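You operate a simulated robot arm through the tools that you are given. There is no shell and no other tool. Be economical: measure what you need, move in short steps, check, and stop when the job is done.

Carry out the task below with a simulated two-armed robot. There is one attempt and no reset: what you move stays moved.

JOB
Put one of the blocks from the island on the grey dish there. Put the socks on the island away on the shelf of the small table. Put the cable on the island away on the shelf under the repair table. Fetch the cream envelopes from the island and set it on the top of the repair table. Lift the guard bar open. Any order will do. Set down upright: envelopes.

It is judged by the outcome, as a careful person would: the job done as asked, and still so three seconds after it is handed in. It fails if anything else is knocked over, pushed out of place, dropped, spilled or broken.

ROBOT AND FRAMES
Two 7-joint arms with two-finger parallel grippers on one trunk, on a base that drives. Base frame: it is fixed to the floor where the robot stands at the start and does not move with it; the origin is under the middle of the robot, x ahead of it, y to its left, z up. Lengths are in mm, angles in rad, forces in N, time in s.
The left shoulder is at the start at [70, 134, 1176], the right one opposite. With the tool pointing down near the work surface each hand reaches from about 100 to 640 mm from the robot's upright axis, wherever it stands, measured 20 degrees to its own side. Places, roughly: block (6x4x3 cm) [500, 300, 800]; block (8x4x3 cm) [500, 100, 800]; cable (12x3x3 cm) [800, 400, 800]; dish (13x11x3 cm) [700, -200, 800]; guard bar [-800, -800, 600]; shelf of the small table [1700, -600, 400]; shelf under the repair table [200, 2100, 400]; socks (9x6x5 cm) [600, 200, 800]; top of the repair table [200, 2200, 700]. Payload 1.57 kg a hand.
Tool frame (each hand has its own): the origin (TCP) lies between the finger pads and is the grasp point; the fingertips stand 30 mm ahead of it; z points along the fingers, y is the line along which they close. Largest opening 80 mm; finger width 17, thickness 12; the body of the gripper, 40 by 82 mm, starts 80 mm behind the TCP.
Orientation is told as [roll, pitch, yaw] about the base's x, y, z axes, in that order, counted from this pose: with the fingers straight down and closing along the base's y, the tool's x points along the base's -x, its y along +y and its z along -z.

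CONTROLS
- The arms move only by the tool arm_command. It takes "left_motion", "right_motion" or both (then of equal length, played together; a hand with none holds still); each is a list of rows, each a list of 7 numbers: the shift along the base's x, y, z in mm, then the turn, a rotation vector about the base's x, y, z in degrees, then the opening, from 0 (shut) to 1 (fully open). In form: [[x, y, z, wx, wy, wz, fingers], ...]. A call has 1 to 10 rows; each row is the pose to reach, as a shift and turn from the pose commanded when the call began. Rows are played at 5 a second. More than 50 mm and 0.15 rad between two rows, or a gripper value outside its range, and nothing of the call is played. A pose out of reach is approached as far as the arm can. The call stops where the force on the tool passes 40 N (or 10 N more than at its start, if that is more) or the arm is blocked; 0.2 s more then pass. The fingers move at their own pace (about 153 mm/s each) and stop on an object; they squeeze with about 43 N. The grip force told is the motor's: it shows also when the fingers shut on nothing. Time passes only in rows, and 0.2 s behind the last, so rows that repeat a pose let the fingers close. It gives the time, the measured TCP pose, the force on the tool (base axes), the opening and the grip force at its end, in the units of the frame above (readings bear some noise), with the torque about the TCP (base axes, N m) and any sound that the robot's microphone picked up.
- Cameras (640 x 400 px; columns grow to the right, rows downward): "scene" is now at [121.9, 36.7, 1394.3]; the picture's right is [0.44, -0.90, 0.00], its down [-0.61, -0.30, -0.74] and it looks along [0.66, 0.32, -0.68] (base axes); focal length 257 px, centre (320, 200). "left" rides on the left gripper at [72, 7, -122] in its tool frame; the picture's right is [-0.09, 1.00, 0.00], its down [-0.84, -0.08, -0.54] and it looks along [-0.54, -0.05, 0.84] (tool axes); focal length 238 px, centre (320, 200). "right" rides on the right gripper at [72, -7, -122] in its tool frame; the picture's right is [0.09, 1.00, 0.00], its down [-0.84, 0.08, -0.54] and it looks along [-0.54, 0.05, 0.84] (tool axes); focal length 238 px, centre (320, 200). There is no depth. A picture from a camera that has moved, and an enlarged one, comes with that camera's place and axes in the base frame and with its lens.
- capture(camera): a new picture of that camera. It takes no simulated time.
- lift_body(by): slides the trunk up (or, below 0, down) by that many mm; the arms and the scene camera ride with it, the base frame stays. It gives what a move gives, with no picture.
- base_move(legs): drives the robot by 1 to 6 legs, each [ahead, left, turn to the left] in mm, mm and rad, along the robot's own axes; the way and the turn of a leg run together, so that a leg with both is an arc; at most 1500 mm and 3.142 rad a leg. The arms and the cameras ride along, it lands a little off, and it stops where it bumps. It gives what a move gives.
- pan_tilt(pan, tilt): turns the head with the scene camera to pan (to the left, within 1.501 rad either way) and tilt (down, from -0.506 to 1.204), counted from straight ahead of the robot. It gives what a move gives.
- inspect(camera, box): a new picture of the part [left, top, right, bottom] of that camera's present view, enlarged. It takes no simulated time.
- job_done(): hands the job in; it is judged then, once.

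Work in short steps. Places have to be worked out from the pictures, the camera data and where the tool is seen: move nearer, look again, correct. Check each grasp and each placing, and mend what went wrong. You have 165 turns and 122 pictures in all, those below and enlarged ones among them. Open the grippers and draw the arms clear of the work before you hand the job in, unless the task says otherwise.

The tools are called as name(argument=value, ...) on one line, values as JSON. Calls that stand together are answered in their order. arm_command: Moves the arms, as the interface text tells. Its arguments: {"type":"object","properties":{"left_motion":{"type":"array"},"right_motion":{"type":"array"}},"required":[]} The other tools are called the same way: lift_body (by) slides the trunk up or down; base_move (legs) drives the base; pan_tilt (pan, tilt) turns the head that bears the scene camera; capture (camera) takes a picture; inspect (camera, box) takes an enlarged picture of a part of a camera's view; job_done () hands the job in.

At the start:

```text
t: 0.0
left_ee_pos: [397.8, 364.8, 1093.9]
left_orientation: [0.0, -0.001, 0.001]
left_force: [-0.5, 0.7, -0.4]
left_torque: [0.01, 0.0, -0.01]
left_gripper_width: 79.9
left_finger_force: 0.1
right_ee_pos: [389.3, -13.0, 1106.0]
right_orientation: [0.0, -0.001, -0.001]
right_force: [0.0, 0.3, 0.0]
right_torque: [0.03, -0.02, 0.04]
right_gripper_width: 80.1
right_finger_force: 0.1
trunk travel left (down, up): [-750.0, 190.0]
robot x, y, heading: [2.8, -0.1, -0.001]
head pan, tilt: [0.456, 0.744]
```

scene: 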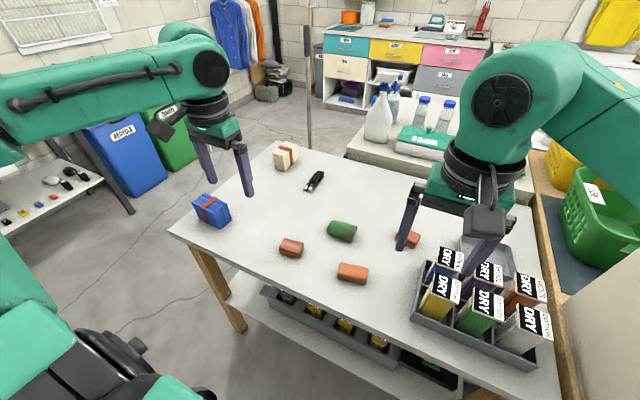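
right: 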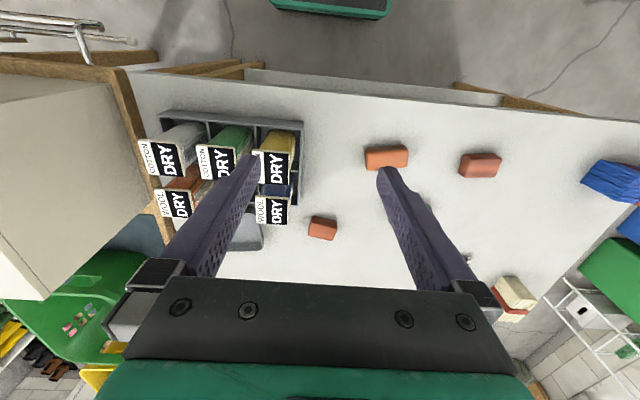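
left: 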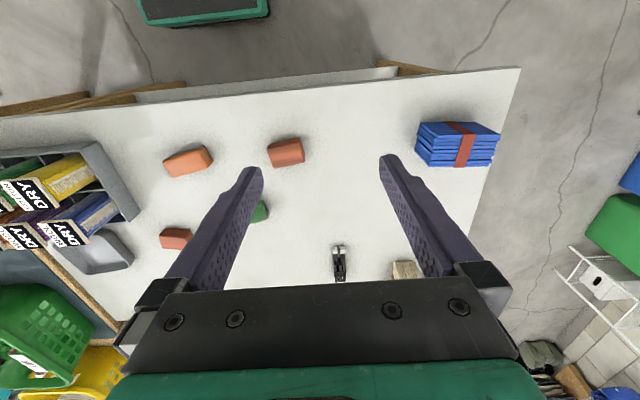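

I'll first look around: the dish side of the island, zoomed, and then the other stations.

inspect(camera="scene", box=[160, 120, 400, 270])

inspect(camera="right", box=[130, 80, 450, 280])

pan_tilt(pan=1.5, tilt=0.5)

capture(camera="scene")

pan_tilt(pan=-0.4, tilt=0.5)

capture(camera="scene")

pan_tilt(pan=-1.5, tilt=0.6)

capture(camera="scene")

```text
2.67 times, centred on (280, 195) of scene
camera zoom: at [121.9, 36.7, 1394.3], right [0.44, -0.9, 0.0], down [-0.61, -0.3, -0.74], along [0.66, 0.32, -0.68], focal length 686 px, centre (427, 213)
```

zoom: 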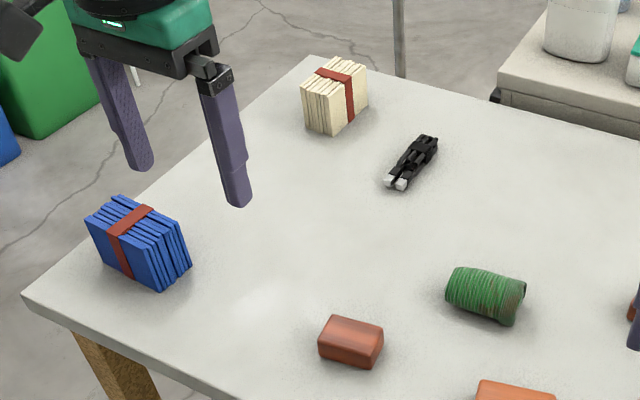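

```text
2.00 times, centred on (290, 180) of right
camera zoom: at [316.4, -20.3, 1227.8], right [-0.09, 1.0, 0.0], down [0.84, 0.08, 0.54], along [0.54, 0.05, -0.84], focal length 477 px, centre (380, 240)
```

zoom: 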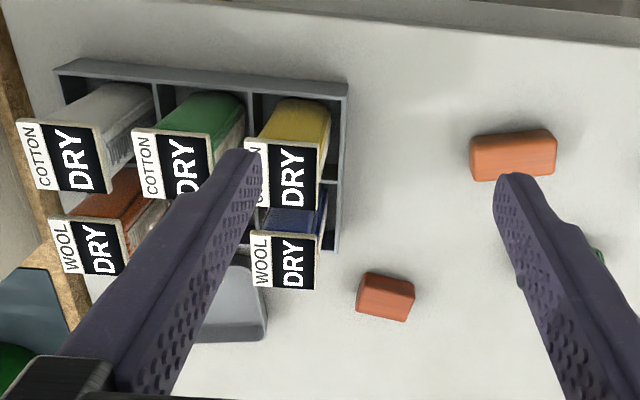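

```text
t: 1.3
left_ee_pos: [396.5, 364.5, 1093.2]
left_orientation: [-0.001, 0.001, 0.0]
left_force: [-0.2, 0.2, -0.1]
left_torque: [-0.01, -0.01, 0.02]
left_gripper_width: 80.2
left_finger_force: 0.0
right_ee_pos: [388.7, -12.1, 1104.8]
right_orientation: [0.0, -0.002, -0.002]
right_force: [-0.2, 0.1, 0.4]
right_torque: [0.01, 0.02, 0.01]
right_gripper_width: 80.3
right_finger_force: 0.0
trunk travel left (down, up): [-750.0, 190.0]
robot x, y, heading: [0.7, -0.2, 0.004]
head pan, tilt: [1.499, 0.499]
```

```text
116 pictures are left
camera scene: at [53.8, 91.0, 1415.7], right [1.0, -0.07, 0.0], down [-0.03, -0.48, -0.88], along [0.06, 0.88, -0.48], focal length 257 px, centre (320, 200)
```

scene: 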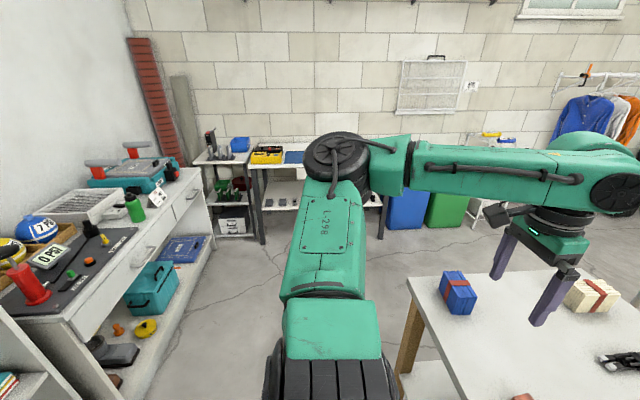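

```text
t: 3.2
left_ee_pos: [397.8, 365.2, 1094.0]
left_orientation: [-0.001, 0.001, 0.001]
left_force: [-0.3, 0.0, 0.2]
left_torque: [-0.04, -0.02, -0.02]
left_gripper_width: 80.3
left_finger_force: 0.1
right_ee_pos: [390.6, -12.0, 1105.3]
right_orientation: [0.002, -0.002, -0.002]
right_force: [0.0, 0.3, 0.7]
right_torque: [0.02, 0.02, 0.03]
right_gripper_width: 80.3
right_finger_force: 0.2
trunk travel left (down, up): [-750.0, 190.0]
robot x, y, heading: [-1.3, 4.5, -0.003]
head pan, tilt: [-0.4, 0.499]
```

```text
115 pictures are left
camera scene: at [131.1, -35.1, 1415.7], right [-0.39, -0.92, 0.0], down [-0.44, 0.19, -0.88], along [0.81, -0.34, -0.48], focal length 257 px, centre (320, 200)
```

scene: 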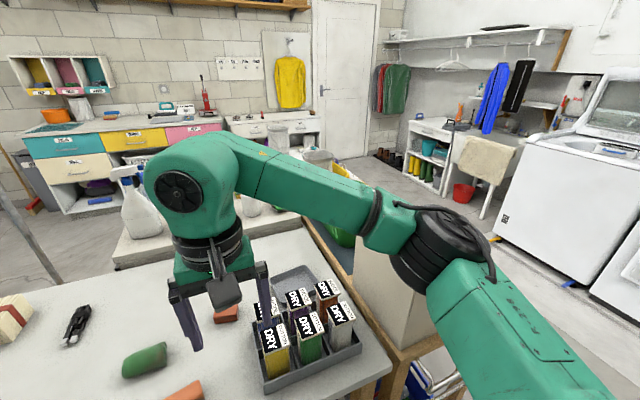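

```text
t: 4.5
left_ee_pos: [397.1, 363.8, 1094.0]
left_orientation: [0.0, 0.0, 0.0]
left_force: [-0.2, -0.6, 0.0]
left_torque: [-0.03, 0.0, -0.02]
left_gripper_width: 79.7
left_finger_force: 0.1
right_ee_pos: [389.2, -14.5, 1103.9]
right_orientation: [0.0, 0.0, -0.001]
right_force: [0.4, 0.0, -0.1]
right_torque: [0.0, 0.03, -0.02]
right_gripper_width: 80.1
right_finger_force: 0.2
trunk travel left (down, up): [-750.0, 190.0]
robot x, y, heading: [1.4, 2.0, -0.002]
head pan, tilt: [-1.499, 0.6]
```

```text
114 pictures are left
camera scene: at [53.6, -88.0, 1406.6], right [-1.0, -0.07, 0.0], down [-0.04, 0.56, -0.83], along [0.06, -0.82, -0.56], focal length 257 px, centre (320, 200)
```

scene: 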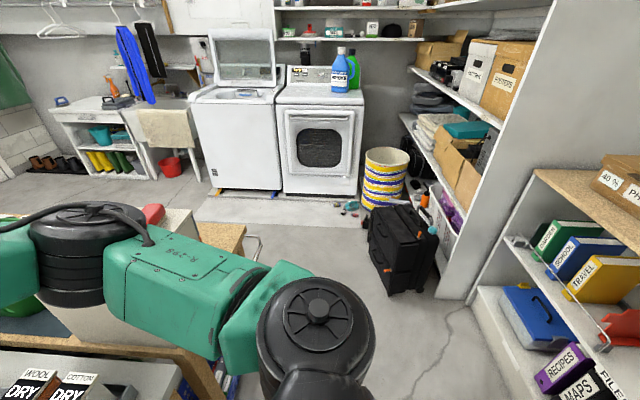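

The blocks, green socks, black cable and cream envelopes are clear; the dish lies behind the packet tray. I drive forward 80 mm to gain reach, and look ahead-right over the dish.

base_move(legs=[[80, 0, 0]])

pan_tilt(pan=-0.1, tilt=0.9)

arm_command(right_motion=[[20, -10, -20, 0, 0, 0, 1], [50, -20, -20, 0, 0, 0, 1], [90, -20, -20, 0, 0, 0, 1]])

capture(camera="right")

capture(camera="scene")

```text
t: 5.6
left_ee_pos: [475.2, 364.5, 1095.5]
left_orientation: [0.0, -0.004, 0.001]
left_force: [0.3, 0.1, -0.5]
left_torque: [-0.02, -0.01, 0.02]
left_gripper_width: 80.2
left_finger_force: 0.1
right_ee_pos: [465.8, -13.4, 1107.3]
right_orientation: [0.0, -0.002, -0.003]
right_force: [-0.1, 0.5, -0.9]
right_torque: [0.0, -0.04, 0.01]
right_gripper_width: 80.2
right_finger_force: 0.1
trunk travel left (down, up): [-750.0, 190.0]
robot x, y, heading: [79.7, -1.1, 0.0]
head pan, tilt: [-1.499, 0.6]
```

```text
t: 7.1
left_ee_pos: [477.7, 363.6, 1093.9]
left_orientation: [-0.001, -0.001, 0.0]
left_force: [0.0, 0.4, 0.5]
left_torque: [0.03, 0.0, 0.03]
left_gripper_width: 79.8
left_finger_force: 0.0
right_ee_pos: [470.4, -12.4, 1105.4]
right_orientation: [0.0, -0.001, 0.0]
right_force: [0.5, -0.4, -0.5]
right_torque: [0.0, 0.03, 0.03]
right_gripper_width: 79.8
right_finger_force: 0.1
trunk travel left (down, up): [-750.0, 190.0]
robot x, y, heading: [80.0, 3.0, -0.0]
head pan, tilt: [-0.099, 0.901]
```

```text
t: 7.9
left_ee_pos: [478.5, 366.5, 1093.6]
left_orientation: [-0.003, 0.0, 0.0]
left_force: [0.0, -0.1, -0.9]
left_torque: [-0.02, 0.04, 0.0]
left_gripper_width: 80.1
left_finger_force: 0.0
right_ee_pos: [560.6, -31.2, 1085.4]
right_orientation: [-0.001, -0.001, -0.001]
right_force: [0.5, -0.1, -0.6]
right_torque: [0.02, 0.04, -0.01]
right_gripper_width: 79.8
right_finger_force: 0.0
trunk travel left (down, up): [-750.0, 190.0]
robot x, y, heading: [79.9, -1.1, -0.001]
head pan, tilt: [-0.099, 0.901]
```

```text
113 pictures are left
camera right: at [487.7, -38.8, 1207.6], right [-0.09, 1.0, 0.0], down [0.84, 0.08, 0.54], along [0.54, 0.05, -0.84], focal length 238 px, centre (320, 200)
```

right: 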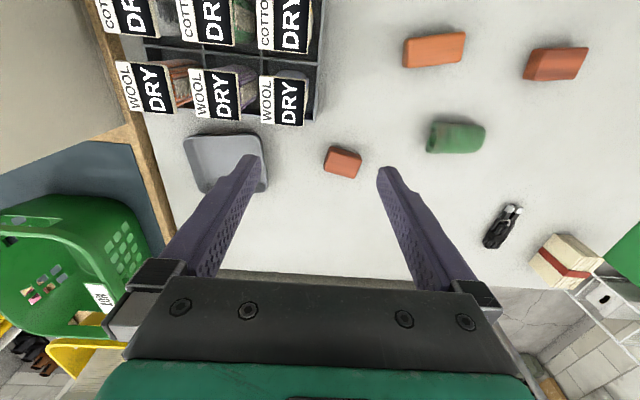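

```text
112 pictures are left
camera scene: at [203.6, -6.1, 1381.7], right [-0.1, -1.0, 0.0], down [-0.78, 0.08, -0.62], along [0.62, -0.06, -0.78], focal length 257 px, centre (320, 200)
```

scene: 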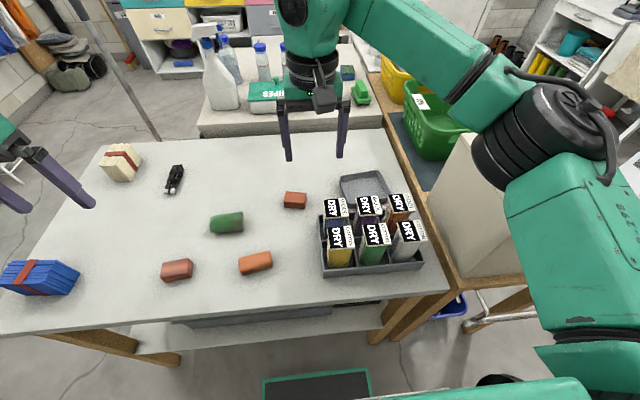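

Dish centre is about [680,-186], the small block about [654,15]. I bring the right hand above the block and look closer.

arm_command(right_motion=[[20, 10, -35, 0, 0, 0, 1], [40, 20, -70, 0, 0, 0, 1], [60, 30, -105, 0, 0, 0, 1], [80, 40, -130, 0, 0, 0, 1], [80, 45, -130, 0, 0, 0, 1]])

capture(camera="right")

```text
t: 9.1
left_ee_pos: [478.7, 364.0, 1093.5]
left_orientation: [-0.001, 0.0, 0.0]
left_force: [0.3, -0.1, 0.1]
left_torque: [0.0, -0.02, -0.01]
left_gripper_width: 79.9
left_finger_force: 0.1
right_ee_pos: [640.7, 11.6, 956.0]
right_orientation: [0.0, -0.001, 0.0]
right_force: [-0.2, -0.6, -0.5]
right_torque: [0.0, 0.01, 0.0]
right_gripper_width: 80.2
right_finger_force: 0.0
trunk travel left (down, up): [-750.0, 190.0]
robot x, y, heading: [83.4, -2.9, 0.003]
head pan, tilt: [-0.099, 0.901]
```

```text
111 pictures are left
camera right: at [567.0, 4.7, 1078.2], right [-0.09, 1.0, 0.0], down [0.84, 0.08, 0.54], along [0.54, 0.05, -0.84], focal length 238 px, centre (320, 200)
```

right: 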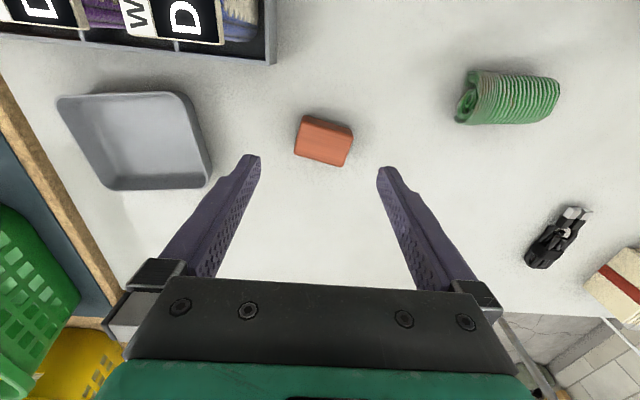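

The block's centre is about [650,16], long axis nearly along y (turned ≈ -8°), ~55 mm long. I turn and descend over it with open fingers, then close.

arm_command(right_motion=[[5, 3, -30, 0, 0, -4, 1], [10, 5, -60, 0, 0, -8, 1], [10, 5, -90, 0, 0, -8, 1], [10, 5, -105, 0, 0, -8, 1], [10, 5, -118, 0, 0, -8, 1], [10, 5, -118, 0, 0, -8, 0], [10, 5, -118, 0, 0, -8, 0], [10, 5, -118, 0, 0, -8, 0]])

capture(camera="right")

```text
t: 10.9
left_ee_pos: [477.7, 363.5, 1093.7]
left_orientation: [0.0, -0.001, 0.0]
left_force: [-0.2, -0.5, 0.3]
left_torque: [0.0, -0.01, -0.02]
left_gripper_width: 80.0
left_finger_force: 0.1
right_ee_pos: [629.2, 14.7, 845.1]
right_orientation: [-0.001, -0.002, -0.14]
right_force: [0.7, -0.1, 0.5]
right_torque: [0.0, 0.0, 0.0]
right_gripper_width: 0.0
right_finger_force: 21.5
right hand out of reach, approached as far as the arm can: row 2, 3, 4, 5, 6, 7, 8
trunk travel left (down, up): [-750.0, 190.0]
robot x, y, heading: [79.8, -2.1, 0.001]
head pan, tilt: [-0.099, 0.901]
```

```text
110 pictures are left
camera right: at [555.6, 18.5, 967.3], right [0.05, 1.0, 0.0], down [0.84, -0.04, 0.54], along [0.54, -0.03, -0.84], focal length 238 px, centre (320, 200)
```

right: 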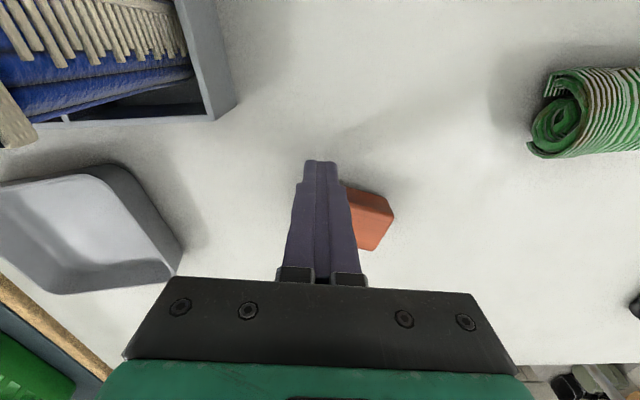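

The arm fell short (reach) and shut on nothing, nudging the block slightly. I open, rise, and lower the trunk by 120 mm to gain low reach.

arm_command(right_motion=[[0, 0, 40, 0, 0, 0, 0], [0, 0, 80, 0, 0, 0, 0.5], [0, 0, 130, 0, 0, 0, 1], [0, 0, 180, 0, 0, 0, 1]])

lift_body(by=-120)

capture(camera="right")

```text
t: 11.9
left_ee_pos: [477.3, 364.2, 1094.7]
left_orientation: [-0.002, -0.001, 0.0]
left_force: [0.4, 0.2, 0.6]
left_torque: [-0.01, 0.01, -0.01]
left_gripper_width: 80.2
left_finger_force: 0.0
right_ee_pos: [627.6, 14.8, 1026.0]
right_orientation: [0.0, -0.002, -0.139]
right_force: [0.5, 0.0, -0.5]
right_torque: [-0.02, -0.01, 0.0]
right_gripper_width: 80.2
right_finger_force: 0.1
trunk travel left (down, up): [-750.0, 190.0]
robot x, y, heading: [80.8, 3.4, -0.002]
head pan, tilt: [-0.099, 0.901]
```

```text
t: 13.4
left_ee_pos: [477.4, 364.1, 974.2]
left_orientation: [0.0, 0.0, -0.001]
left_force: [-0.1, 0.0, -0.1]
left_torque: [0.0, 0.01, 0.01]
left_gripper_width: 79.9
left_finger_force: 0.0
right_ee_pos: [626.5, 12.9, 905.7]
right_orientation: [-0.001, -0.003, -0.141]
right_force: [0.1, -0.6, -0.4]
right_torque: [-0.07, 0.04, 0.02]
right_gripper_width: 79.8
right_finger_force: 0.1
trunk travel left (down, up): [-630.0, 310.0]
robot x, y, heading: [80.1, 3.4, -0.003]
head pan, tilt: [-0.099, 0.901]
```

```text
109 pictures are left
camera right: at [554.3, 16.9, 1027.5], right [0.05, 1.0, 0.0], down [0.84, -0.04, 0.54], along [0.54, -0.03, -0.84], focal length 238 px, centre (320, 200)
```

right: 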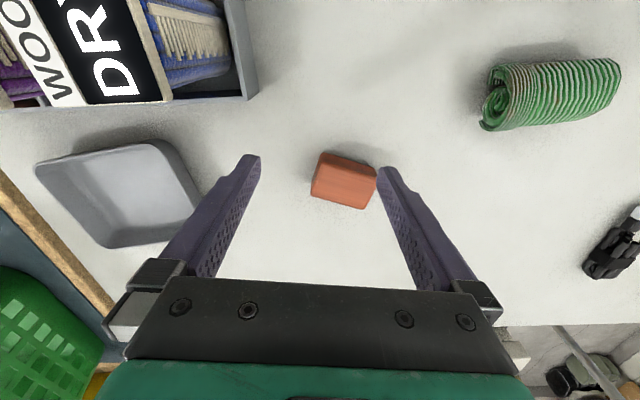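

Block now centred about [657,34], turned about -19°. I align, descend and close.

arm_command(right_motion=[[15, 11, 0, 0, 0, -6, 1], [30, 21, -10, 0, 0, -11.5, 1], [30, 21, -40, 0, 0, -11.5, 1]])

capture(camera="right")

```text
t: 14.2
left_ee_pos: [478.6, 368.6, 973.3]
left_orientation: [-0.003, -0.001, -0.001]
left_force: [0.7, -0.2, 0.2]
left_torque: [-0.06, -0.04, 0.02]
left_gripper_width: 79.9
left_finger_force: 0.1
right_ee_pos: [638.2, 29.1, 866.8]
right_orientation: [-0.003, -0.005, -0.339]
right_force: [0.0, 0.1, -0.2]
right_torque: [-0.03, 0.02, 0.03]
right_gripper_width: 80.1
right_finger_force: 0.1
right hand out of reach, approached as far as the arm can: row 1, 2, 3
trunk travel left (down, up): [-630.0, 310.0]
robot x, y, heading: [81.4, -1.8, 0.003]
head pan, tilt: [-0.099, 0.901]
```

```text
108 pictures are left
camera right: at [566.8, 46.6, 989.7], right [0.24, 0.97, 0.0], down [0.81, -0.2, 0.54], along [0.53, -0.14, -0.84], focal length 238 px, centre (320, 200)
```

right: 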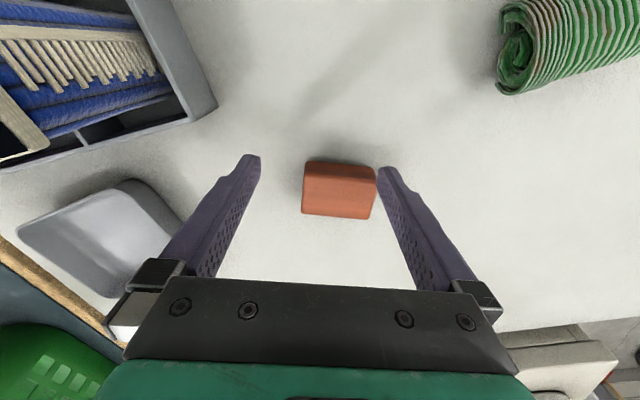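

Still ~20 mm short. I raise slightly and drive forward 35 mm (about 45+ mm clearance to the island edge).

arm_command(right_motion=[[0, 0, 30, 0, 0, 0, 1]])

base_move(legs=[[35, 0, 0]])

capture(camera="right")

```text
t: 14.6
left_ee_pos: [478.9, 365.0, 973.7]
left_orientation: [0.0, 0.0, 0.0]
left_force: [0.8, 0.5, -0.3]
left_torque: [0.0, 0.01, -0.01]
left_gripper_width: 80.2
left_finger_force: 0.0
right_ee_pos: [637.2, 25.5, 897.7]
right_orientation: [0.002, -0.004, -0.341]
right_force: [0.5, -0.7, 0.4]
right_torque: [0.01, -0.02, 0.02]
right_gripper_width: 80.1
right_finger_force: 0.0
trunk travel left (down, up): [-630.0, 310.0]
robot x, y, heading: [77.8, -0.6, -0.002]
head pan, tilt: [-0.099, 0.901]
```

```text
t: 15.4
left_ee_pos: [510.6, 365.1, 976.1]
left_orientation: [0.0, -0.001, -0.002]
left_force: [-0.3, -0.3, 0.6]
left_torque: [0.01, 0.01, 0.03]
left_gripper_width: 80.3
left_finger_force: 0.1
right_ee_pos: [671.7, 25.4, 898.5]
right_orientation: [0.003, -0.005, -0.341]
right_force: [-0.1, -0.2, -1.1]
right_torque: [0.03, -0.03, 0.01]
right_gripper_width: 79.9
right_finger_force: 0.0
trunk travel left (down, up): [-630.0, 310.0]
robot x, y, heading: [116.8, 2.2, -0.002]
head pan, tilt: [-0.099, 0.901]
```

```text
107 pictures are left
camera right: at [599.0, 42.3, 1020.7], right [0.25, 0.97, 0.0], down [0.81, -0.21, 0.55], along [0.53, -0.13, -0.84], focal length 238 px, centre (320, 200)
```

right: 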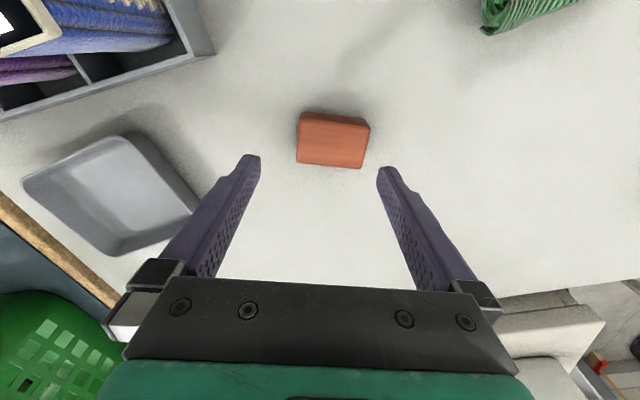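

Block centre ≈ [664,37]; I descend to z≈836 there and close.

arm_command(right_motion=[[-4, 6, 0, 0, 0, -2, 1], [-8, 12, -10, 0, 0, -3, 1], [-8, 12, -40, 0, 0, -3, 1], [-8, 12, -62, 0, 0, -3, 1], [-8, 12, -62, 0, 0, -3, 0], [-8, 12, -62, 0, 0, -3, 0], [-8, 12, -62, 0, 0, -3, 0]])

capture(camera="right")

```text
t: 17.1
left_ee_pos: [512.6, 365.6, 974.2]
left_orientation: [0.001, 0.0, 0.0]
left_force: [-0.1, -0.1, -0.4]
left_torque: [0.03, 0.01, 0.03]
left_gripper_width: 79.9
left_finger_force: 0.0
right_ee_pos: [663.8, 37.7, 836.3]
right_orientation: [0.003, -0.004, -0.392]
right_force: [0.0, -0.9, 3.1]
right_torque: [-0.04, 0.0, 0.01]
right_gripper_width: 58.9
right_finger_force: 43.0
trunk travel left (down, up): [-630.0, 310.0]
robot x, y, heading: [114.6, -2.2, -0.002]
head pan, tilt: [-0.099, 0.901]
```

```text
106 pictures are left
camera right: at [594.2, 57.7, 957.8], right [0.3, 0.96, 0.0], down [0.8, -0.25, 0.54], along [0.52, -0.16, -0.84], focal length 238 px, centre (320, 200)
```

right: 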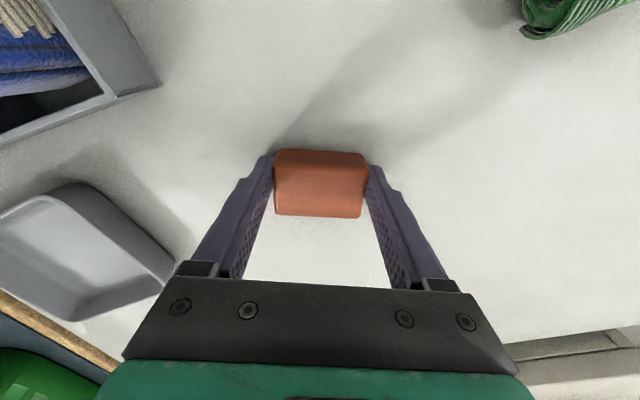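

Grasped (59 mm wide). I lift 80 mm and carry it over the dish, turning back square.

arm_command(right_motion=[[0, 0, 40, 0, 0, 0, 0], [0, 0, 80, 0, 0, 0, 0], [2, -40, 80, 0, 0, 5, 0], [4, -80, 80, 0, 0, 10, 0], [8, -120, 80, 0, 0, 15, 0], [12, -160, 80, 0, 0, 20, 0], [16, -200, 80, 0, 0, 22, 0], [16, -223, 80, 0, 0, 22, 0]])

capture(camera="right")

capture(camera="scene")

```text
t: 18.9
left_ee_pos: [512.6, 365.2, 974.3]
left_orientation: [0.003, 0.001, 0.0]
left_force: [0.2, 0.6, -0.4]
left_torque: [0.02, 0.01, 0.01]
left_gripper_width: 80.0
left_finger_force: 0.1
right_ee_pos: [680.2, -184.7, 915.5]
right_orientation: [0.002, -0.004, -0.007]
right_force: [0.2, -0.4, -0.1]
right_torque: [0.03, 0.03, -0.01]
right_gripper_width: 58.7
right_finger_force: 42.9
trunk travel left (down, up): [-630.0, 310.0]
robot x, y, heading: [117.3, 1.3, -0.003]
head pan, tilt: [-0.099, 0.901]
```

```text
105 pictures are left
camera right: at [607.2, -192.5, 1037.2], right [-0.08, 1.0, 0.0], down [0.84, 0.07, 0.54], along [0.54, 0.05, -0.84], focal length 238 px, centre (320, 200)
```

right: 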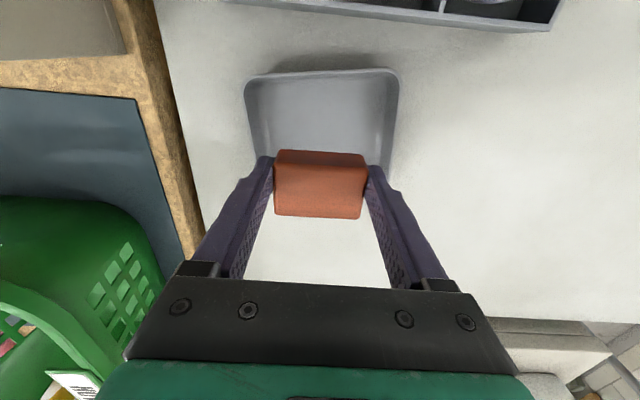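

```text
104 pictures are left
camera scene: at [237.4, -8.1, 1261.8], right [-0.1, -1.0, 0.0], down [-0.78, 0.08, -0.62], along [0.62, -0.06, -0.78], focal length 257 px, centre (320, 200)
```

scene: 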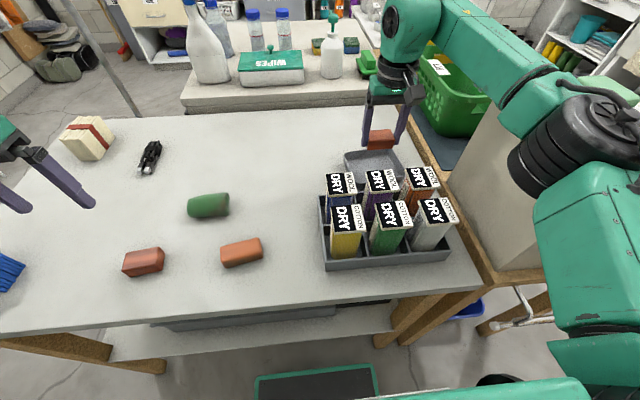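

Dish centre ≈ [674,-187]. I lower the block in, aiming for z≈843, and then open only a little so the fingers don't push the rim.

arm_command(right_motion=[[-5, -2, -30, 0, 0, 0, 0], [-5, -2, -55, 0, 0, 0, 0], [-5, -2, -63, 0, 0, 0, 0], [-5, -2, -68, 0, 0, 0, 0], [-5, -2, -71, 0, 0, 0, 0]])

capture(camera="right")

```text
t: 20.1
left_ee_pos: [512.4, 363.8, 973.9]
left_orientation: [0.0, -0.001, -0.002]
left_force: [-0.2, 0.5, -0.9]
left_torque: [-0.02, -0.02, 0.01]
left_gripper_width: 79.9
left_finger_force: 0.0
right_ee_pos: [676.6, -186.4, 843.7]
right_orientation: [0.002, -0.002, -0.009]
right_force: [-0.2, 0.4, -0.8]
right_torque: [-0.03, -0.03, -0.02]
right_gripper_width: 58.8
right_finger_force: 42.7
trunk travel left (down, up): [-630.0, 310.0]
robot x, y, heading: [115.6, -0.4, 0.001]
head pan, tilt: [-0.099, 0.901]
```

```text
103 pictures are left
camera right: at [602.5, -193.9, 966.1], right [-0.08, 1.0, 0.0], down [0.84, 0.07, 0.54], along [0.54, 0.05, -0.84], focal length 238 px, centre (320, 200)
```

right: 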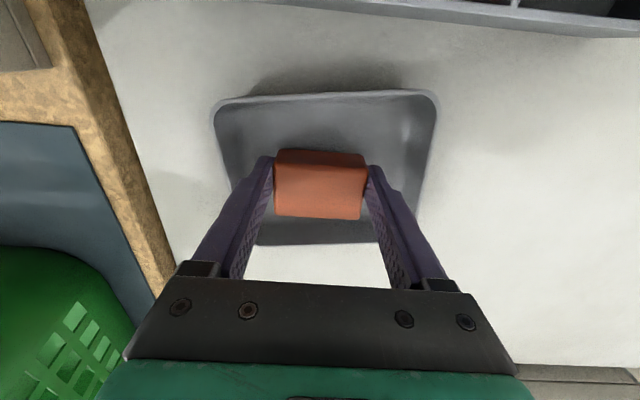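

In the dish, not yet touching. Lower a few mm more, watching the force.

arm_command(right_motion=[[0, 0, -2, 0, 0, 0, 0], [0, 0, -4, 0, 0, 0, 0]])

```text
t: 20.6
left_ee_pos: [512.1, 364.2, 974.5]
left_orientation: [0.0, -0.001, 0.0]
left_force: [-0.6, -0.2, 0.3]
left_torque: [0.01, 0.0, -0.01]
left_gripper_width: 80.0
left_finger_force: 0.0
right_ee_pos: [676.2, -188.0, 840.5]
right_orientation: [0.002, -0.003, -0.008]
right_force: [0.4, 0.1, -0.4]
right_torque: [0.02, -0.03, 0.0]
right_gripper_width: 58.8
right_finger_force: 42.5
trunk travel left (down, up): [-630.0, 310.0]
robot x, y, heading: [116.1, -1.1, 0.002]
head pan, tilt: [-0.099, 0.901]
```

Still free; two mm steps more, then release slightly and rise.

arm_command(right_motion=[[0, 0, -1, 0, 0, 0, 0], [0, 0, -2, 0, 0, 0, 0], [0, 0, -2, 0, 0, 0, 0.84], [0, 0, -2, 0, 0, 0, 0.84], [0, 0, -2, 0, 0, 0, 0.84], [0, 0, 30, 0, 0, 0, 0.84], [0, 0, 75, 0, 0, 0, 0.84], [0, 0, 120, 0, 0, 0, 0.84]])

capture(camera="right")

```text
t: 22.4
left_ee_pos: [512.5, 365.3, 974.5]
left_orientation: [-0.001, -0.002, -0.001]
left_force: [-1.7, 0.6, -0.2]
left_torque: [-0.02, -0.03, 0.02]
left_gripper_width: 80.1
left_finger_force: 0.0
right_ee_pos: [674.7, -185.1, 959.8]
right_orientation: [0.001, -0.003, -0.008]
right_force: [0.0, -0.2, -0.1]
right_torque: [0.0, 0.04, 0.03]
right_gripper_width: 67.0
right_finger_force: 0.0
trunk travel left (down, up): [-630.0, 310.0]
robot x, y, heading: [113.4, -0.2, -0.001]
head pan, tilt: [-0.099, 0.901]
```

```text
102 pictures are left
camera right: at [601.3, -192.2, 1082.7], right [-0.08, 1.0, 0.0], down [0.84, 0.07, 0.54], along [0.54, 0.05, -0.84], focal length 238 px, centre (320, 200)
```

right: 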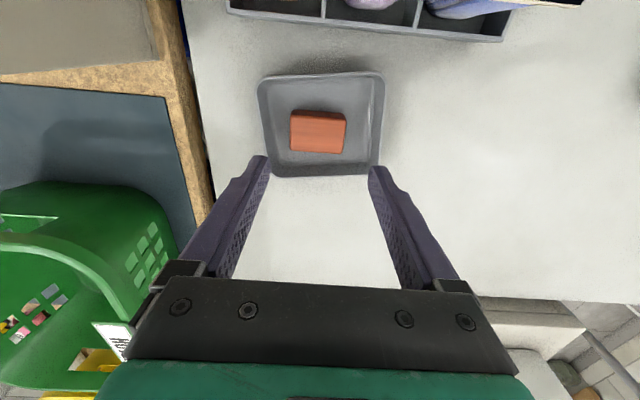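

Block sits in the dish. Next the socks with the left hand: look with the left camera.

arm_command(left_motion=[[15, -40, 0, 0, 0, 0, 1], [30, -80, 0, 0, 0, 0, 1], [40, -120, 0, 0, 0, 0, 1], [50, -150, 0, 0, 0, 0, 1]], right_motion=[[-40, 0, 30, 0, 0, 0, 1], [-80, 0, 60, 0, 0, 0, 1], [-120, 0, 90, 0, 0, 0, 1], [-160, -20, 120, 0, 0, 0, 1]])

capture(camera="left")

```text
refused: row 4 steps farther than a row can; nothing moved
```

```text
101 pictures are left
camera left: at [439.8, 370.1, 1095.3], right [0.09, 1.0, 0.0], down [0.84, -0.08, 0.54], along [0.54, -0.05, -0.84], focal length 238 px, centre (320, 200)
```

left: 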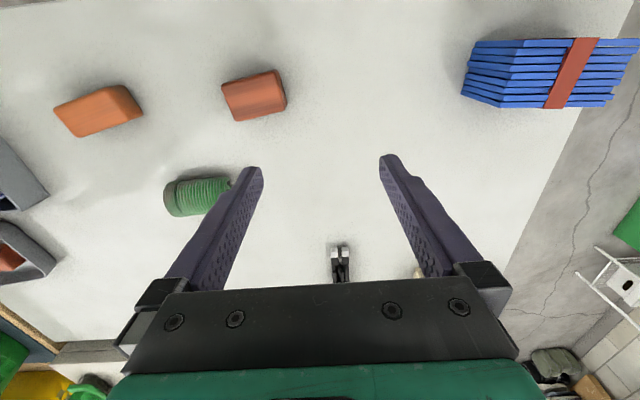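

Row step was slightly too long; I repeat with smaller steps.

arm_command(left_motion=[[15, -40, 0, 0, 0, 0, 1], [30, -80, 0, 0, 0, 0, 1], [40, -120, 0, 0, 0, 0, 1], [50, -150, 0, 0, 0, 0, 1]], right_motion=[[-35, 0, 30, 0, 0, 0, 1], [-70, 0, 60, 0, 0, 0, 1], [-105, 0, 90, 0, 0, 0, 1], [-140, -15, 115, 0, 0, 0, 1]])

capture(camera="left")

```text
t: 23.4
left_ee_pos: [561.7, 212.5, 973.4]
left_orientation: [0.002, -0.002, -0.001]
left_force: [1.3, 0.6, 0.1]
left_torque: [0.06, -0.01, 0.0]
left_gripper_width: 79.9
left_finger_force: 0.0
right_ee_pos: [532.7, -202.9, 1076.3]
right_orientation: [0.005, -0.004, -0.01]
right_force: [0.2, -0.1, 0.8]
right_torque: [0.01, -0.02, 0.0]
right_gripper_width: 80.1
right_finger_force: 0.0
trunk travel left (down, up): [-630.0, 310.0]
robot x, y, heading: [111.7, -2.0, -0.008]
head pan, tilt: [-0.099, 0.901]
```

```text
100 pictures are left
camera left: at [489.1, 217.3, 1095.6], right [0.09, 1.0, 0.0], down [0.84, -0.08, 0.54], along [0.54, -0.05, -0.84], focal length 238 px, centre (320, 200)
```

left: 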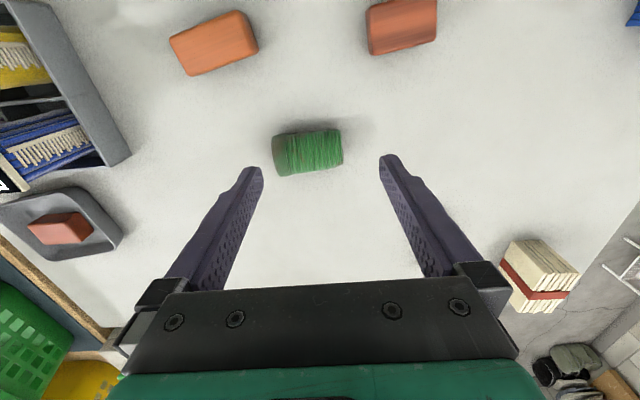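

Socks ≈ [594,193], lying along y, which suits a later approach from the island's left side. First I'll get the cable (lying along x at ≈[774,378]) with the right hand, tilted forward; check base-to-island clearance before sliding left.

arm_command(left_motion=[[0, 10, 40, 0, 0, 0, 1], [-20, 30, 80, 0, 0, 0, 1], [-40, 60, 110, 0, 0, 0, 1]])

pan_tilt(pan=0.25, tilt=1.2)

capture(camera="scene")

```text
t: 24.2
left_ee_pos: [521.9, 276.2, 1083.9]
left_orientation: [-0.001, -0.001, 0.0]
left_force: [-1.0, -0.3, 0.6]
left_torque: [-0.03, -0.03, -0.03]
left_gripper_width: 79.9
left_finger_force: 0.1
right_ee_pos: [532.1, -199.9, 1076.7]
right_orientation: [-0.001, -0.004, -0.009]
right_force: [-0.1, 0.2, 0.1]
right_torque: [-0.02, -0.01, 0.01]
right_gripper_width: 80.0
right_finger_force: 0.0
trunk travel left (down, up): [-630.0, 310.0]
robot x, y, heading: [115.2, 2.4, -0.008]
head pan, tilt: [-0.099, 0.901]
```

```text
t: 25.1
left_ee_pos: [524.1, 274.1, 1083.9]
left_orientation: [0.0, 0.0, 0.0]
left_force: [-0.2, -0.2, -0.4]
left_torque: [-0.02, 0.01, 0.03]
left_gripper_width: 80.0
left_finger_force: 0.1
right_ee_pos: [534.4, -202.3, 1074.7]
right_orientation: [0.003, -0.003, -0.008]
right_force: [0.0, -0.6, 1.0]
right_torque: [0.0, 0.04, 0.0]
right_gripper_width: 80.2
right_finger_force: 0.1
trunk travel left (down, up): [-630.0, 310.0]
robot x, y, heading: [116.7, -1.9, 0.0]
head pan, tilt: [0.25, 1.201]
```

```text
99 pictures are left
camera scene: at [216.5, 13.7, 1242.0], right [0.25, -0.97, 0.0], down [-0.9, -0.23, -0.36], along [0.35, 0.09, -0.93], focal length 257 px, centre (320, 200)
```

scene: 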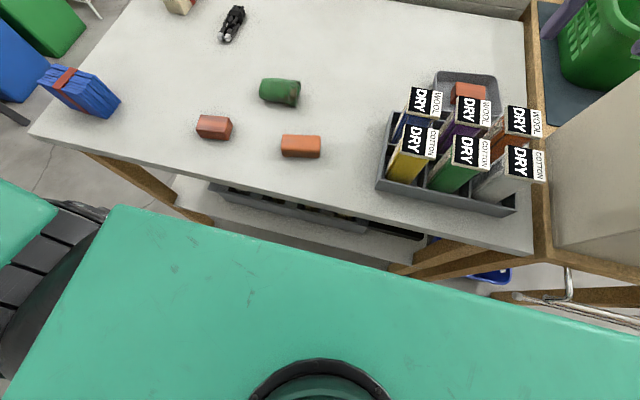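

I'll back off a little, slide left ~300 mm along the near edge, and look again.

base_move(legs=[[-20, 0, 0], [0, 300, 0]])

pan_tilt(pan=0.1, tilt=0.8)

capture(camera="scene")

capture(camera="right")

```text
t: 27.5
left_ee_pos: [504.0, 570.0, 1083.5]
left_orientation: [-0.001, 0.0, -0.002]
left_force: [0.3, 0.8, 0.2]
left_torque: [0.0, -0.02, -0.02]
left_gripper_width: 80.1
left_finger_force: 0.1
right_ee_pos: [514.4, 94.6, 1075.0]
right_orientation: [0.003, -0.003, -0.013]
right_force: [0.0, -0.1, 0.5]
right_torque: [0.02, -0.01, 0.0]
right_gripper_width: 79.8
right_finger_force: 0.0
trunk travel left (down, up): [-630.0, 310.0]
robot x, y, heading: [94.8, 298.8, -0.002]
head pan, tilt: [0.25, 1.201]
```

```text
t: 28.4
left_ee_pos: [504.2, 570.7, 1083.8]
left_orientation: [0.001, 0.001, -0.003]
left_force: [0.5, 0.4, 0.6]
left_torque: [-0.01, 0.0, -0.01]
left_gripper_width: 80.0
left_finger_force: 0.1
right_ee_pos: [514.4, 95.5, 1076.3]
right_orientation: [0.001, -0.004, -0.013]
right_force: [0.3, 0.1, -0.4]
right_torque: [0.0, -0.01, 0.01]
right_gripper_width: 79.9
right_finger_force: 0.1
trunk travel left (down, up): [-630.0, 310.0]
robot x, y, heading: [95.1, 298.3, -0.001]
head pan, tilt: [0.099, 0.799]
```

```text
98 pictures are left
camera scene: at [222.7, 305.3, 1269.7], right [0.1, -1.0, 0.0], down [-0.71, -0.07, -0.7], along [0.69, 0.07, -0.72], focal length 257 px, centre (320, 200)
```

scene: 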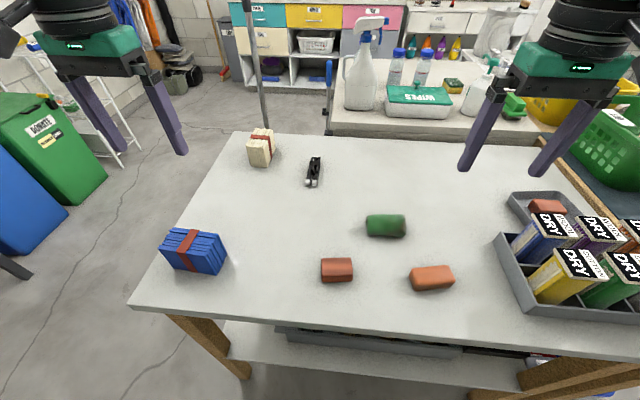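

```text
97 pictures are left
camera right: at [441.3, 87.9, 1198.2], right [-0.08, 1.0, 0.0], down [0.84, 0.07, 0.54], along [0.54, 0.05, -0.84], focal length 238 px, centre (320, 200)
```

right: 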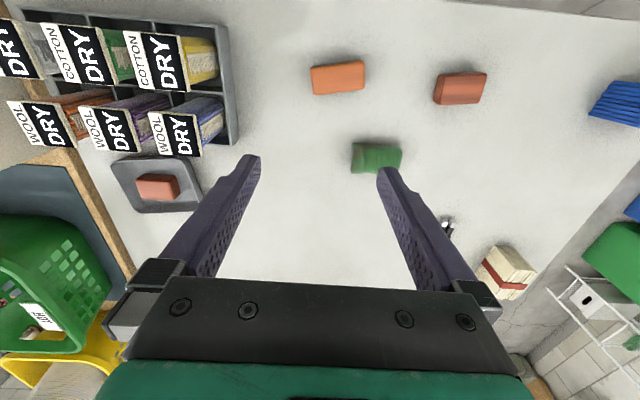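

The cable lies along x from 722 to 835 at y≈379, closer to the left shoulder line. I tilt the left hand 45° forward while moving toward it.

arm_command(left_motion=[[10, -30, 0, 0, -8, 0, 1], [20, -60, 0, 0, -16, 0, 1], [30, -90, 0, 0, -24, 0, 1], [40, -120, -10, 0, -32, 0, 1], [60, -150, -30, 0, -40, 0, 1], [80, -175, -55, 0, -45, 0, 1], [100, -190, -80, 0, -45, 0, 1], [130, -190, -110, 0, -45, 0, 1]])

capture(camera="left")

```text
t: 30.2
left_ee_pos: [636.0, 380.8, 971.8]
left_orientation: [-0.001, -0.783, -0.001]
left_force: [-0.1, 0.0, -0.2]
left_torque: [-0.02, 0.02, -0.04]
left_gripper_width: 79.8
left_finger_force: 0.0
right_ee_pos: [517.0, 94.5, 1075.2]
right_orientation: [0.003, -0.002, -0.011]
right_force: [-0.3, -0.1, 0.2]
right_torque: [0.0, 0.04, -0.02]
right_gripper_width: 79.9
right_finger_force: 0.0
trunk travel left (down, up): [-630.0, 310.0]
robot x, y, heading: [94.7, 298.5, -0.005]
head pan, tilt: [0.099, 0.799]
```

```text
96 pictures are left
camera left: at [499.2, 385.7, 1007.0], right [0.07, 1.0, 0.07], down [0.21, -0.08, 0.97], along [0.98, -0.05, -0.21], focal length 238 px, centre (320, 200)
```

left: 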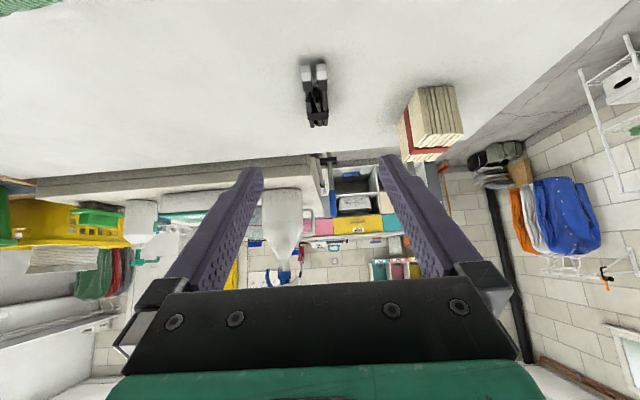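

Aligned in y. I advance along the tool axis toward the cable, without closing yet.

arm_command(left_motion=[[30, -1, -30, 0, 0, 0, 1], [60, -2, -60, 0, 0, 0, 1], [90, -3, -90, 0, 0, 0, 1], [115, -3, -115, 0, 0, 0, 1], [138, -3, -138, 0, 0, 0, 1]])

capture(camera="left")

```text
t: 31.4
left_ee_pos: [720.6, 424.4, 866.5]
left_orientation: [0.0, -0.784, -0.003]
left_force: [-0.5, 0.6, 0.3]
left_torque: [0.0, -0.01, 0.0]
left_gripper_width: 79.7
left_finger_force: 0.1
left hand out of reach, approached as far as the arm can: row 3, 4, 5
right_ee_pos: [515.0, 95.5, 1076.3]
right_orientation: [-0.001, -0.002, -0.011]
right_force: [-0.1, 0.4, 0.4]
right_torque: [-0.02, 0.02, -0.01]
right_gripper_width: 80.1
right_finger_force: 0.2
trunk travel left (down, up): [-630.0, 310.0]
robot x, y, heading: [96.2, 300.0, -0.005]
head pan, tilt: [0.099, 0.799]
```

```text
95 pictures are left
camera left: at [583.7, 429.6, 901.7], right [0.07, 1.0, 0.07], down [0.21, -0.08, 0.97], along [0.98, -0.05, -0.21], focal length 238 px, centre (320, 200)
```

left: 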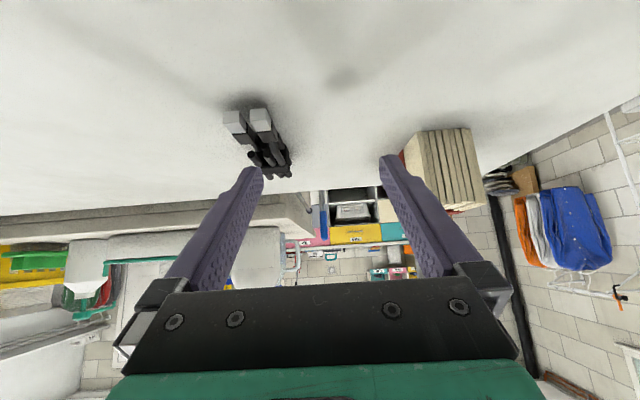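

About 50 mm short of reach. I back the hand off upward, drive the base forward 45 mm (the base passes beneath the tabletop edge if needed), and retry.

arm_command(left_motion=[[-20, -20, 40, 0, 0, 0, 1], [-40, -44, 70, 0, 0, 0, 1]])

base_move(legs=[[45, 0, 0]])

```text
t: 32.0
left_ee_pos: [681.1, 379.1, 938.8]
left_orientation: [0.003, -0.787, -0.004]
left_force: [0.6, 0.5, -0.1]
left_torque: [0.03, 0.0, -0.01]
left_gripper_width: 79.8
left_finger_force: 0.0
right_ee_pos: [514.7, 93.3, 1075.3]
right_orientation: [0.002, -0.003, -0.013]
right_force: [0.0, -0.2, -0.3]
right_torque: [-0.01, -0.01, 0.04]
right_gripper_width: 79.9
right_finger_force: 0.1
trunk travel left (down, up): [-630.0, 310.0]
robot x, y, heading: [93.9, 298.9, -0.0]
head pan, tilt: [0.099, 0.799]
```

```text
t: 32.9
left_ee_pos: [724.8, 381.8, 939.3]
left_orientation: [0.001, -0.79, -0.004]
left_force: [0.4, 0.7, 0.4]
left_torque: [0.0, 0.0, 0.03]
left_gripper_width: 79.8
left_finger_force: 0.1
right_ee_pos: [558.1, 95.2, 1077.2]
right_orientation: [0.003, -0.006, -0.012]
right_force: [-0.3, 0.1, 0.3]
right_torque: [0.01, -0.02, -0.02]
right_gripper_width: 80.0
right_finger_force: 0.0
trunk travel left (down, up): [-630.0, 310.0]
robot x, y, heading: [144.5, 297.2, -0.002]
head pan, tilt: [0.099, 0.799]
```

No bump. Descend toward the cable's middle at [772,379,832].

arm_command(left_motion=[[0, -2, -30, 0, 0, 0, 1], [5, -3, -60, 0, 0, 0, 1], [30, -3, -85, 0, 0, 0, 1], [46, -3, -106, 0, 0, 0, 1]])

capture(camera="left")

```text
t: 33.9
left_ee_pos: [743.1, 409.3, 856.4]
left_orientation: [0.001, -0.787, -0.004]
left_force: [-0.1, 0.1, 0.7]
left_torque: [0.01, 0.01, 0.0]
left_gripper_width: 79.9
left_finger_force: 0.0
left hand out of reach, approached as far as the arm can: row 2, 3, 4
right_ee_pos: [558.8, 93.7, 1076.8]
right_orientation: [0.001, -0.004, -0.011]
right_force: [-0.9, -0.2, -0.3]
right_torque: [-0.03, -0.05, -0.03]
right_gripper_width: 79.9
right_finger_force: 0.1
trunk travel left (down, up): [-630.0, 310.0]
robot x, y, heading: [140.3, 296.4, -0.003]
head pan, tilt: [0.099, 0.799]
```

```text
94 pictures are left
camera left: at [604.7, 414.7, 890.6], right [0.07, 1.0, 0.07], down [0.21, -0.08, 0.98], along [0.98, -0.05, -0.21], focal length 238 px, centre (320, 200)
```

left: 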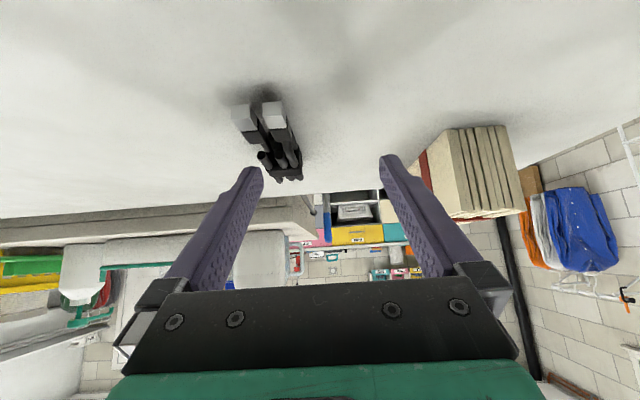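

Reach is better about 20° to the hand's own side, so I raise the hand and slide the base right ~140 mm, then retry.

arm_command(left_motion=[[-10, 0, 40, 0, 0, 0, 1], [-20, 0, 80, 0, 0, 0, 1]])

base_move(legs=[[0, -145, 0]])

arm_command(left_motion=[[0, 40, 0, 0, 0, 0, 1], [5, 80, 0, 0, 0, 0, 1], [5, 115, 0, 0, 0, 0, 1]])

```text
t: 34.5
left_ee_pos: [721.0, 410.0, 938.1]
left_orientation: [0.004, -0.785, -0.003]
left_force: [0.4, 0.3, 0.4]
left_torque: [0.0, 0.0, -0.01]
left_gripper_width: 80.1
left_finger_force: 0.0
right_ee_pos: [557.9, 94.8, 1076.2]
right_orientation: [0.002, -0.005, -0.012]
right_force: [0.3, -0.1, 0.2]
right_torque: [0.02, -0.02, 0.02]
right_gripper_width: 80.1
right_finger_force: 0.1
trunk travel left (down, up): [-630.0, 310.0]
robot x, y, heading: [142.6, 296.5, -0.002]
head pan, tilt: [0.099, 0.799]
```

```text
t: 35.8
left_ee_pos: [722.0, 265.6, 936.8]
left_orientation: [0.002, -0.784, -0.001]
left_force: [-0.5, -0.7, -1.4]
left_torque: [0.01, 0.04, 0.0]
left_gripper_width: 79.9
left_finger_force: 0.0
right_ee_pos: [559.4, -48.4, 1076.3]
right_orientation: [0.003, -0.004, -0.011]
right_force: [-0.6, -0.1, -0.1]
right_torque: [-0.02, -0.02, 0.02]
right_gripper_width: 80.3
right_finger_force: 0.2
trunk travel left (down, up): [-630.0, 310.0]
robot x, y, heading: [141.3, 150.5, -0.005]
head pan, tilt: [0.099, 0.799]
```

```text
t: 36.6
left_ee_pos: [727.0, 380.4, 935.7]
left_orientation: [0.001, -0.787, -0.004]
left_force: [0.2, -0.5, -0.4]
left_torque: [-0.03, 0.02, -0.01]
left_gripper_width: 80.2
left_finger_force: 0.2
right_ee_pos: [558.8, -49.0, 1076.0]
right_orientation: [0.001, -0.002, -0.011]
right_force: [-0.6, -0.3, 0.2]
right_torque: [0.02, -0.05, -0.01]
right_gripper_width: 79.9
right_finger_force: 0.0
trunk travel left (down, up): [-630.0, 310.0]
robot x, y, heading: [138.6, 151.3, -0.006]
head pan, tilt: [0.099, 0.799]
```

Now the descent again toward [772,379,832].

arm_command(left_motion=[[0, -1, -30, 0, 0, 0, 1], [5, -1, -60, 0, 0, 0, 1], [30, -1, -83, 0, 0, 0, 1], [45, -1, -104, 0, 0, 0, 1]])

capture(camera="left")

```text
t: 37.6
left_ee_pos: [772.9, 380.2, 832.2]
left_orientation: [0.003, -0.785, -0.005]
left_force: [-0.6, 0.3, -0.2]
left_torque: [0.01, -0.01, 0.0]
left_gripper_width: 79.9
left_finger_force: 0.1
right_ee_pos: [560.0, -49.3, 1075.5]
right_orientation: [0.003, -0.003, -0.01]
right_force: [-0.5, 0.1, 0.6]
right_torque: [0.01, -0.01, -0.02]
right_gripper_width: 80.1
right_finger_force: 0.1
trunk travel left (down, up): [-630.0, 310.0]
robot x, y, heading: [138.0, 155.9, 0.0]
head pan, tilt: [0.099, 0.799]
```

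```text
93 pictures are left
camera left: at [635.1, 385.0, 867.1], right [0.07, 1.0, 0.07], down [0.21, -0.08, 0.97], along [0.98, -0.05, -0.21], focal length 238 px, centre (320, 200)
```

left: 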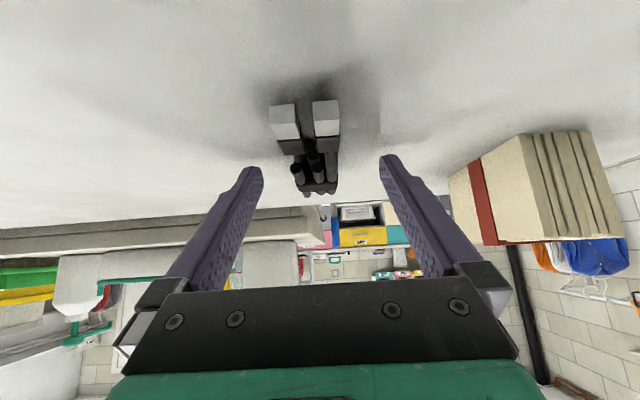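

In place and straddling the cable; close.

arm_command(left_motion=[[0, 0, 0, 0, 0, 0, 0], [0, 0, 0, 0, 0, 0, 0], [0, 0, 0, 0, 0, 0, 0], [0, 0, 30, 0, 0, 0, 0], [0, 0, 70, 0, 0, 0, 0], [-20, 0, 110, 0, 0, 0, 0]])

capture(camera="left")

```text
t: 39.0
left_ee_pos: [751.4, 378.0, 943.6]
left_orientation: [0.004, -0.788, -0.001]
left_force: [-0.1, -0.8, 0.0]
left_torque: [0.02, 0.01, -0.01]
left_gripper_width: 29.0
left_finger_force: 38.6
right_ee_pos: [557.2, -49.1, 1076.7]
right_orientation: [0.001, -0.005, -0.01]
right_force: [0.2, -0.8, 0.3]
right_torque: [-0.02, -0.02, 0.01]
right_gripper_width: 80.0
right_finger_force: 0.0
trunk travel left (down, up): [-630.0, 310.0]
robot x, y, heading: [140.9, 155.8, 0.001]
head pan, tilt: [0.099, 0.799]
```

```text
92 pictures are left
camera left: at [613.1, 383.7, 977.6], right [0.07, 1.0, 0.07], down [0.21, -0.08, 0.98], along [0.98, -0.05, -0.21], focal length 238 px, centre (320, 200)
```

left: 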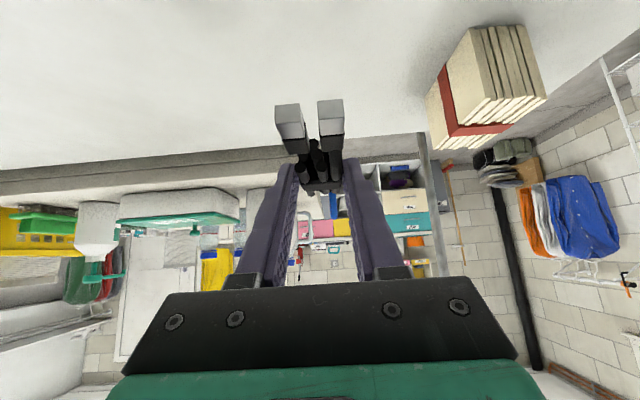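

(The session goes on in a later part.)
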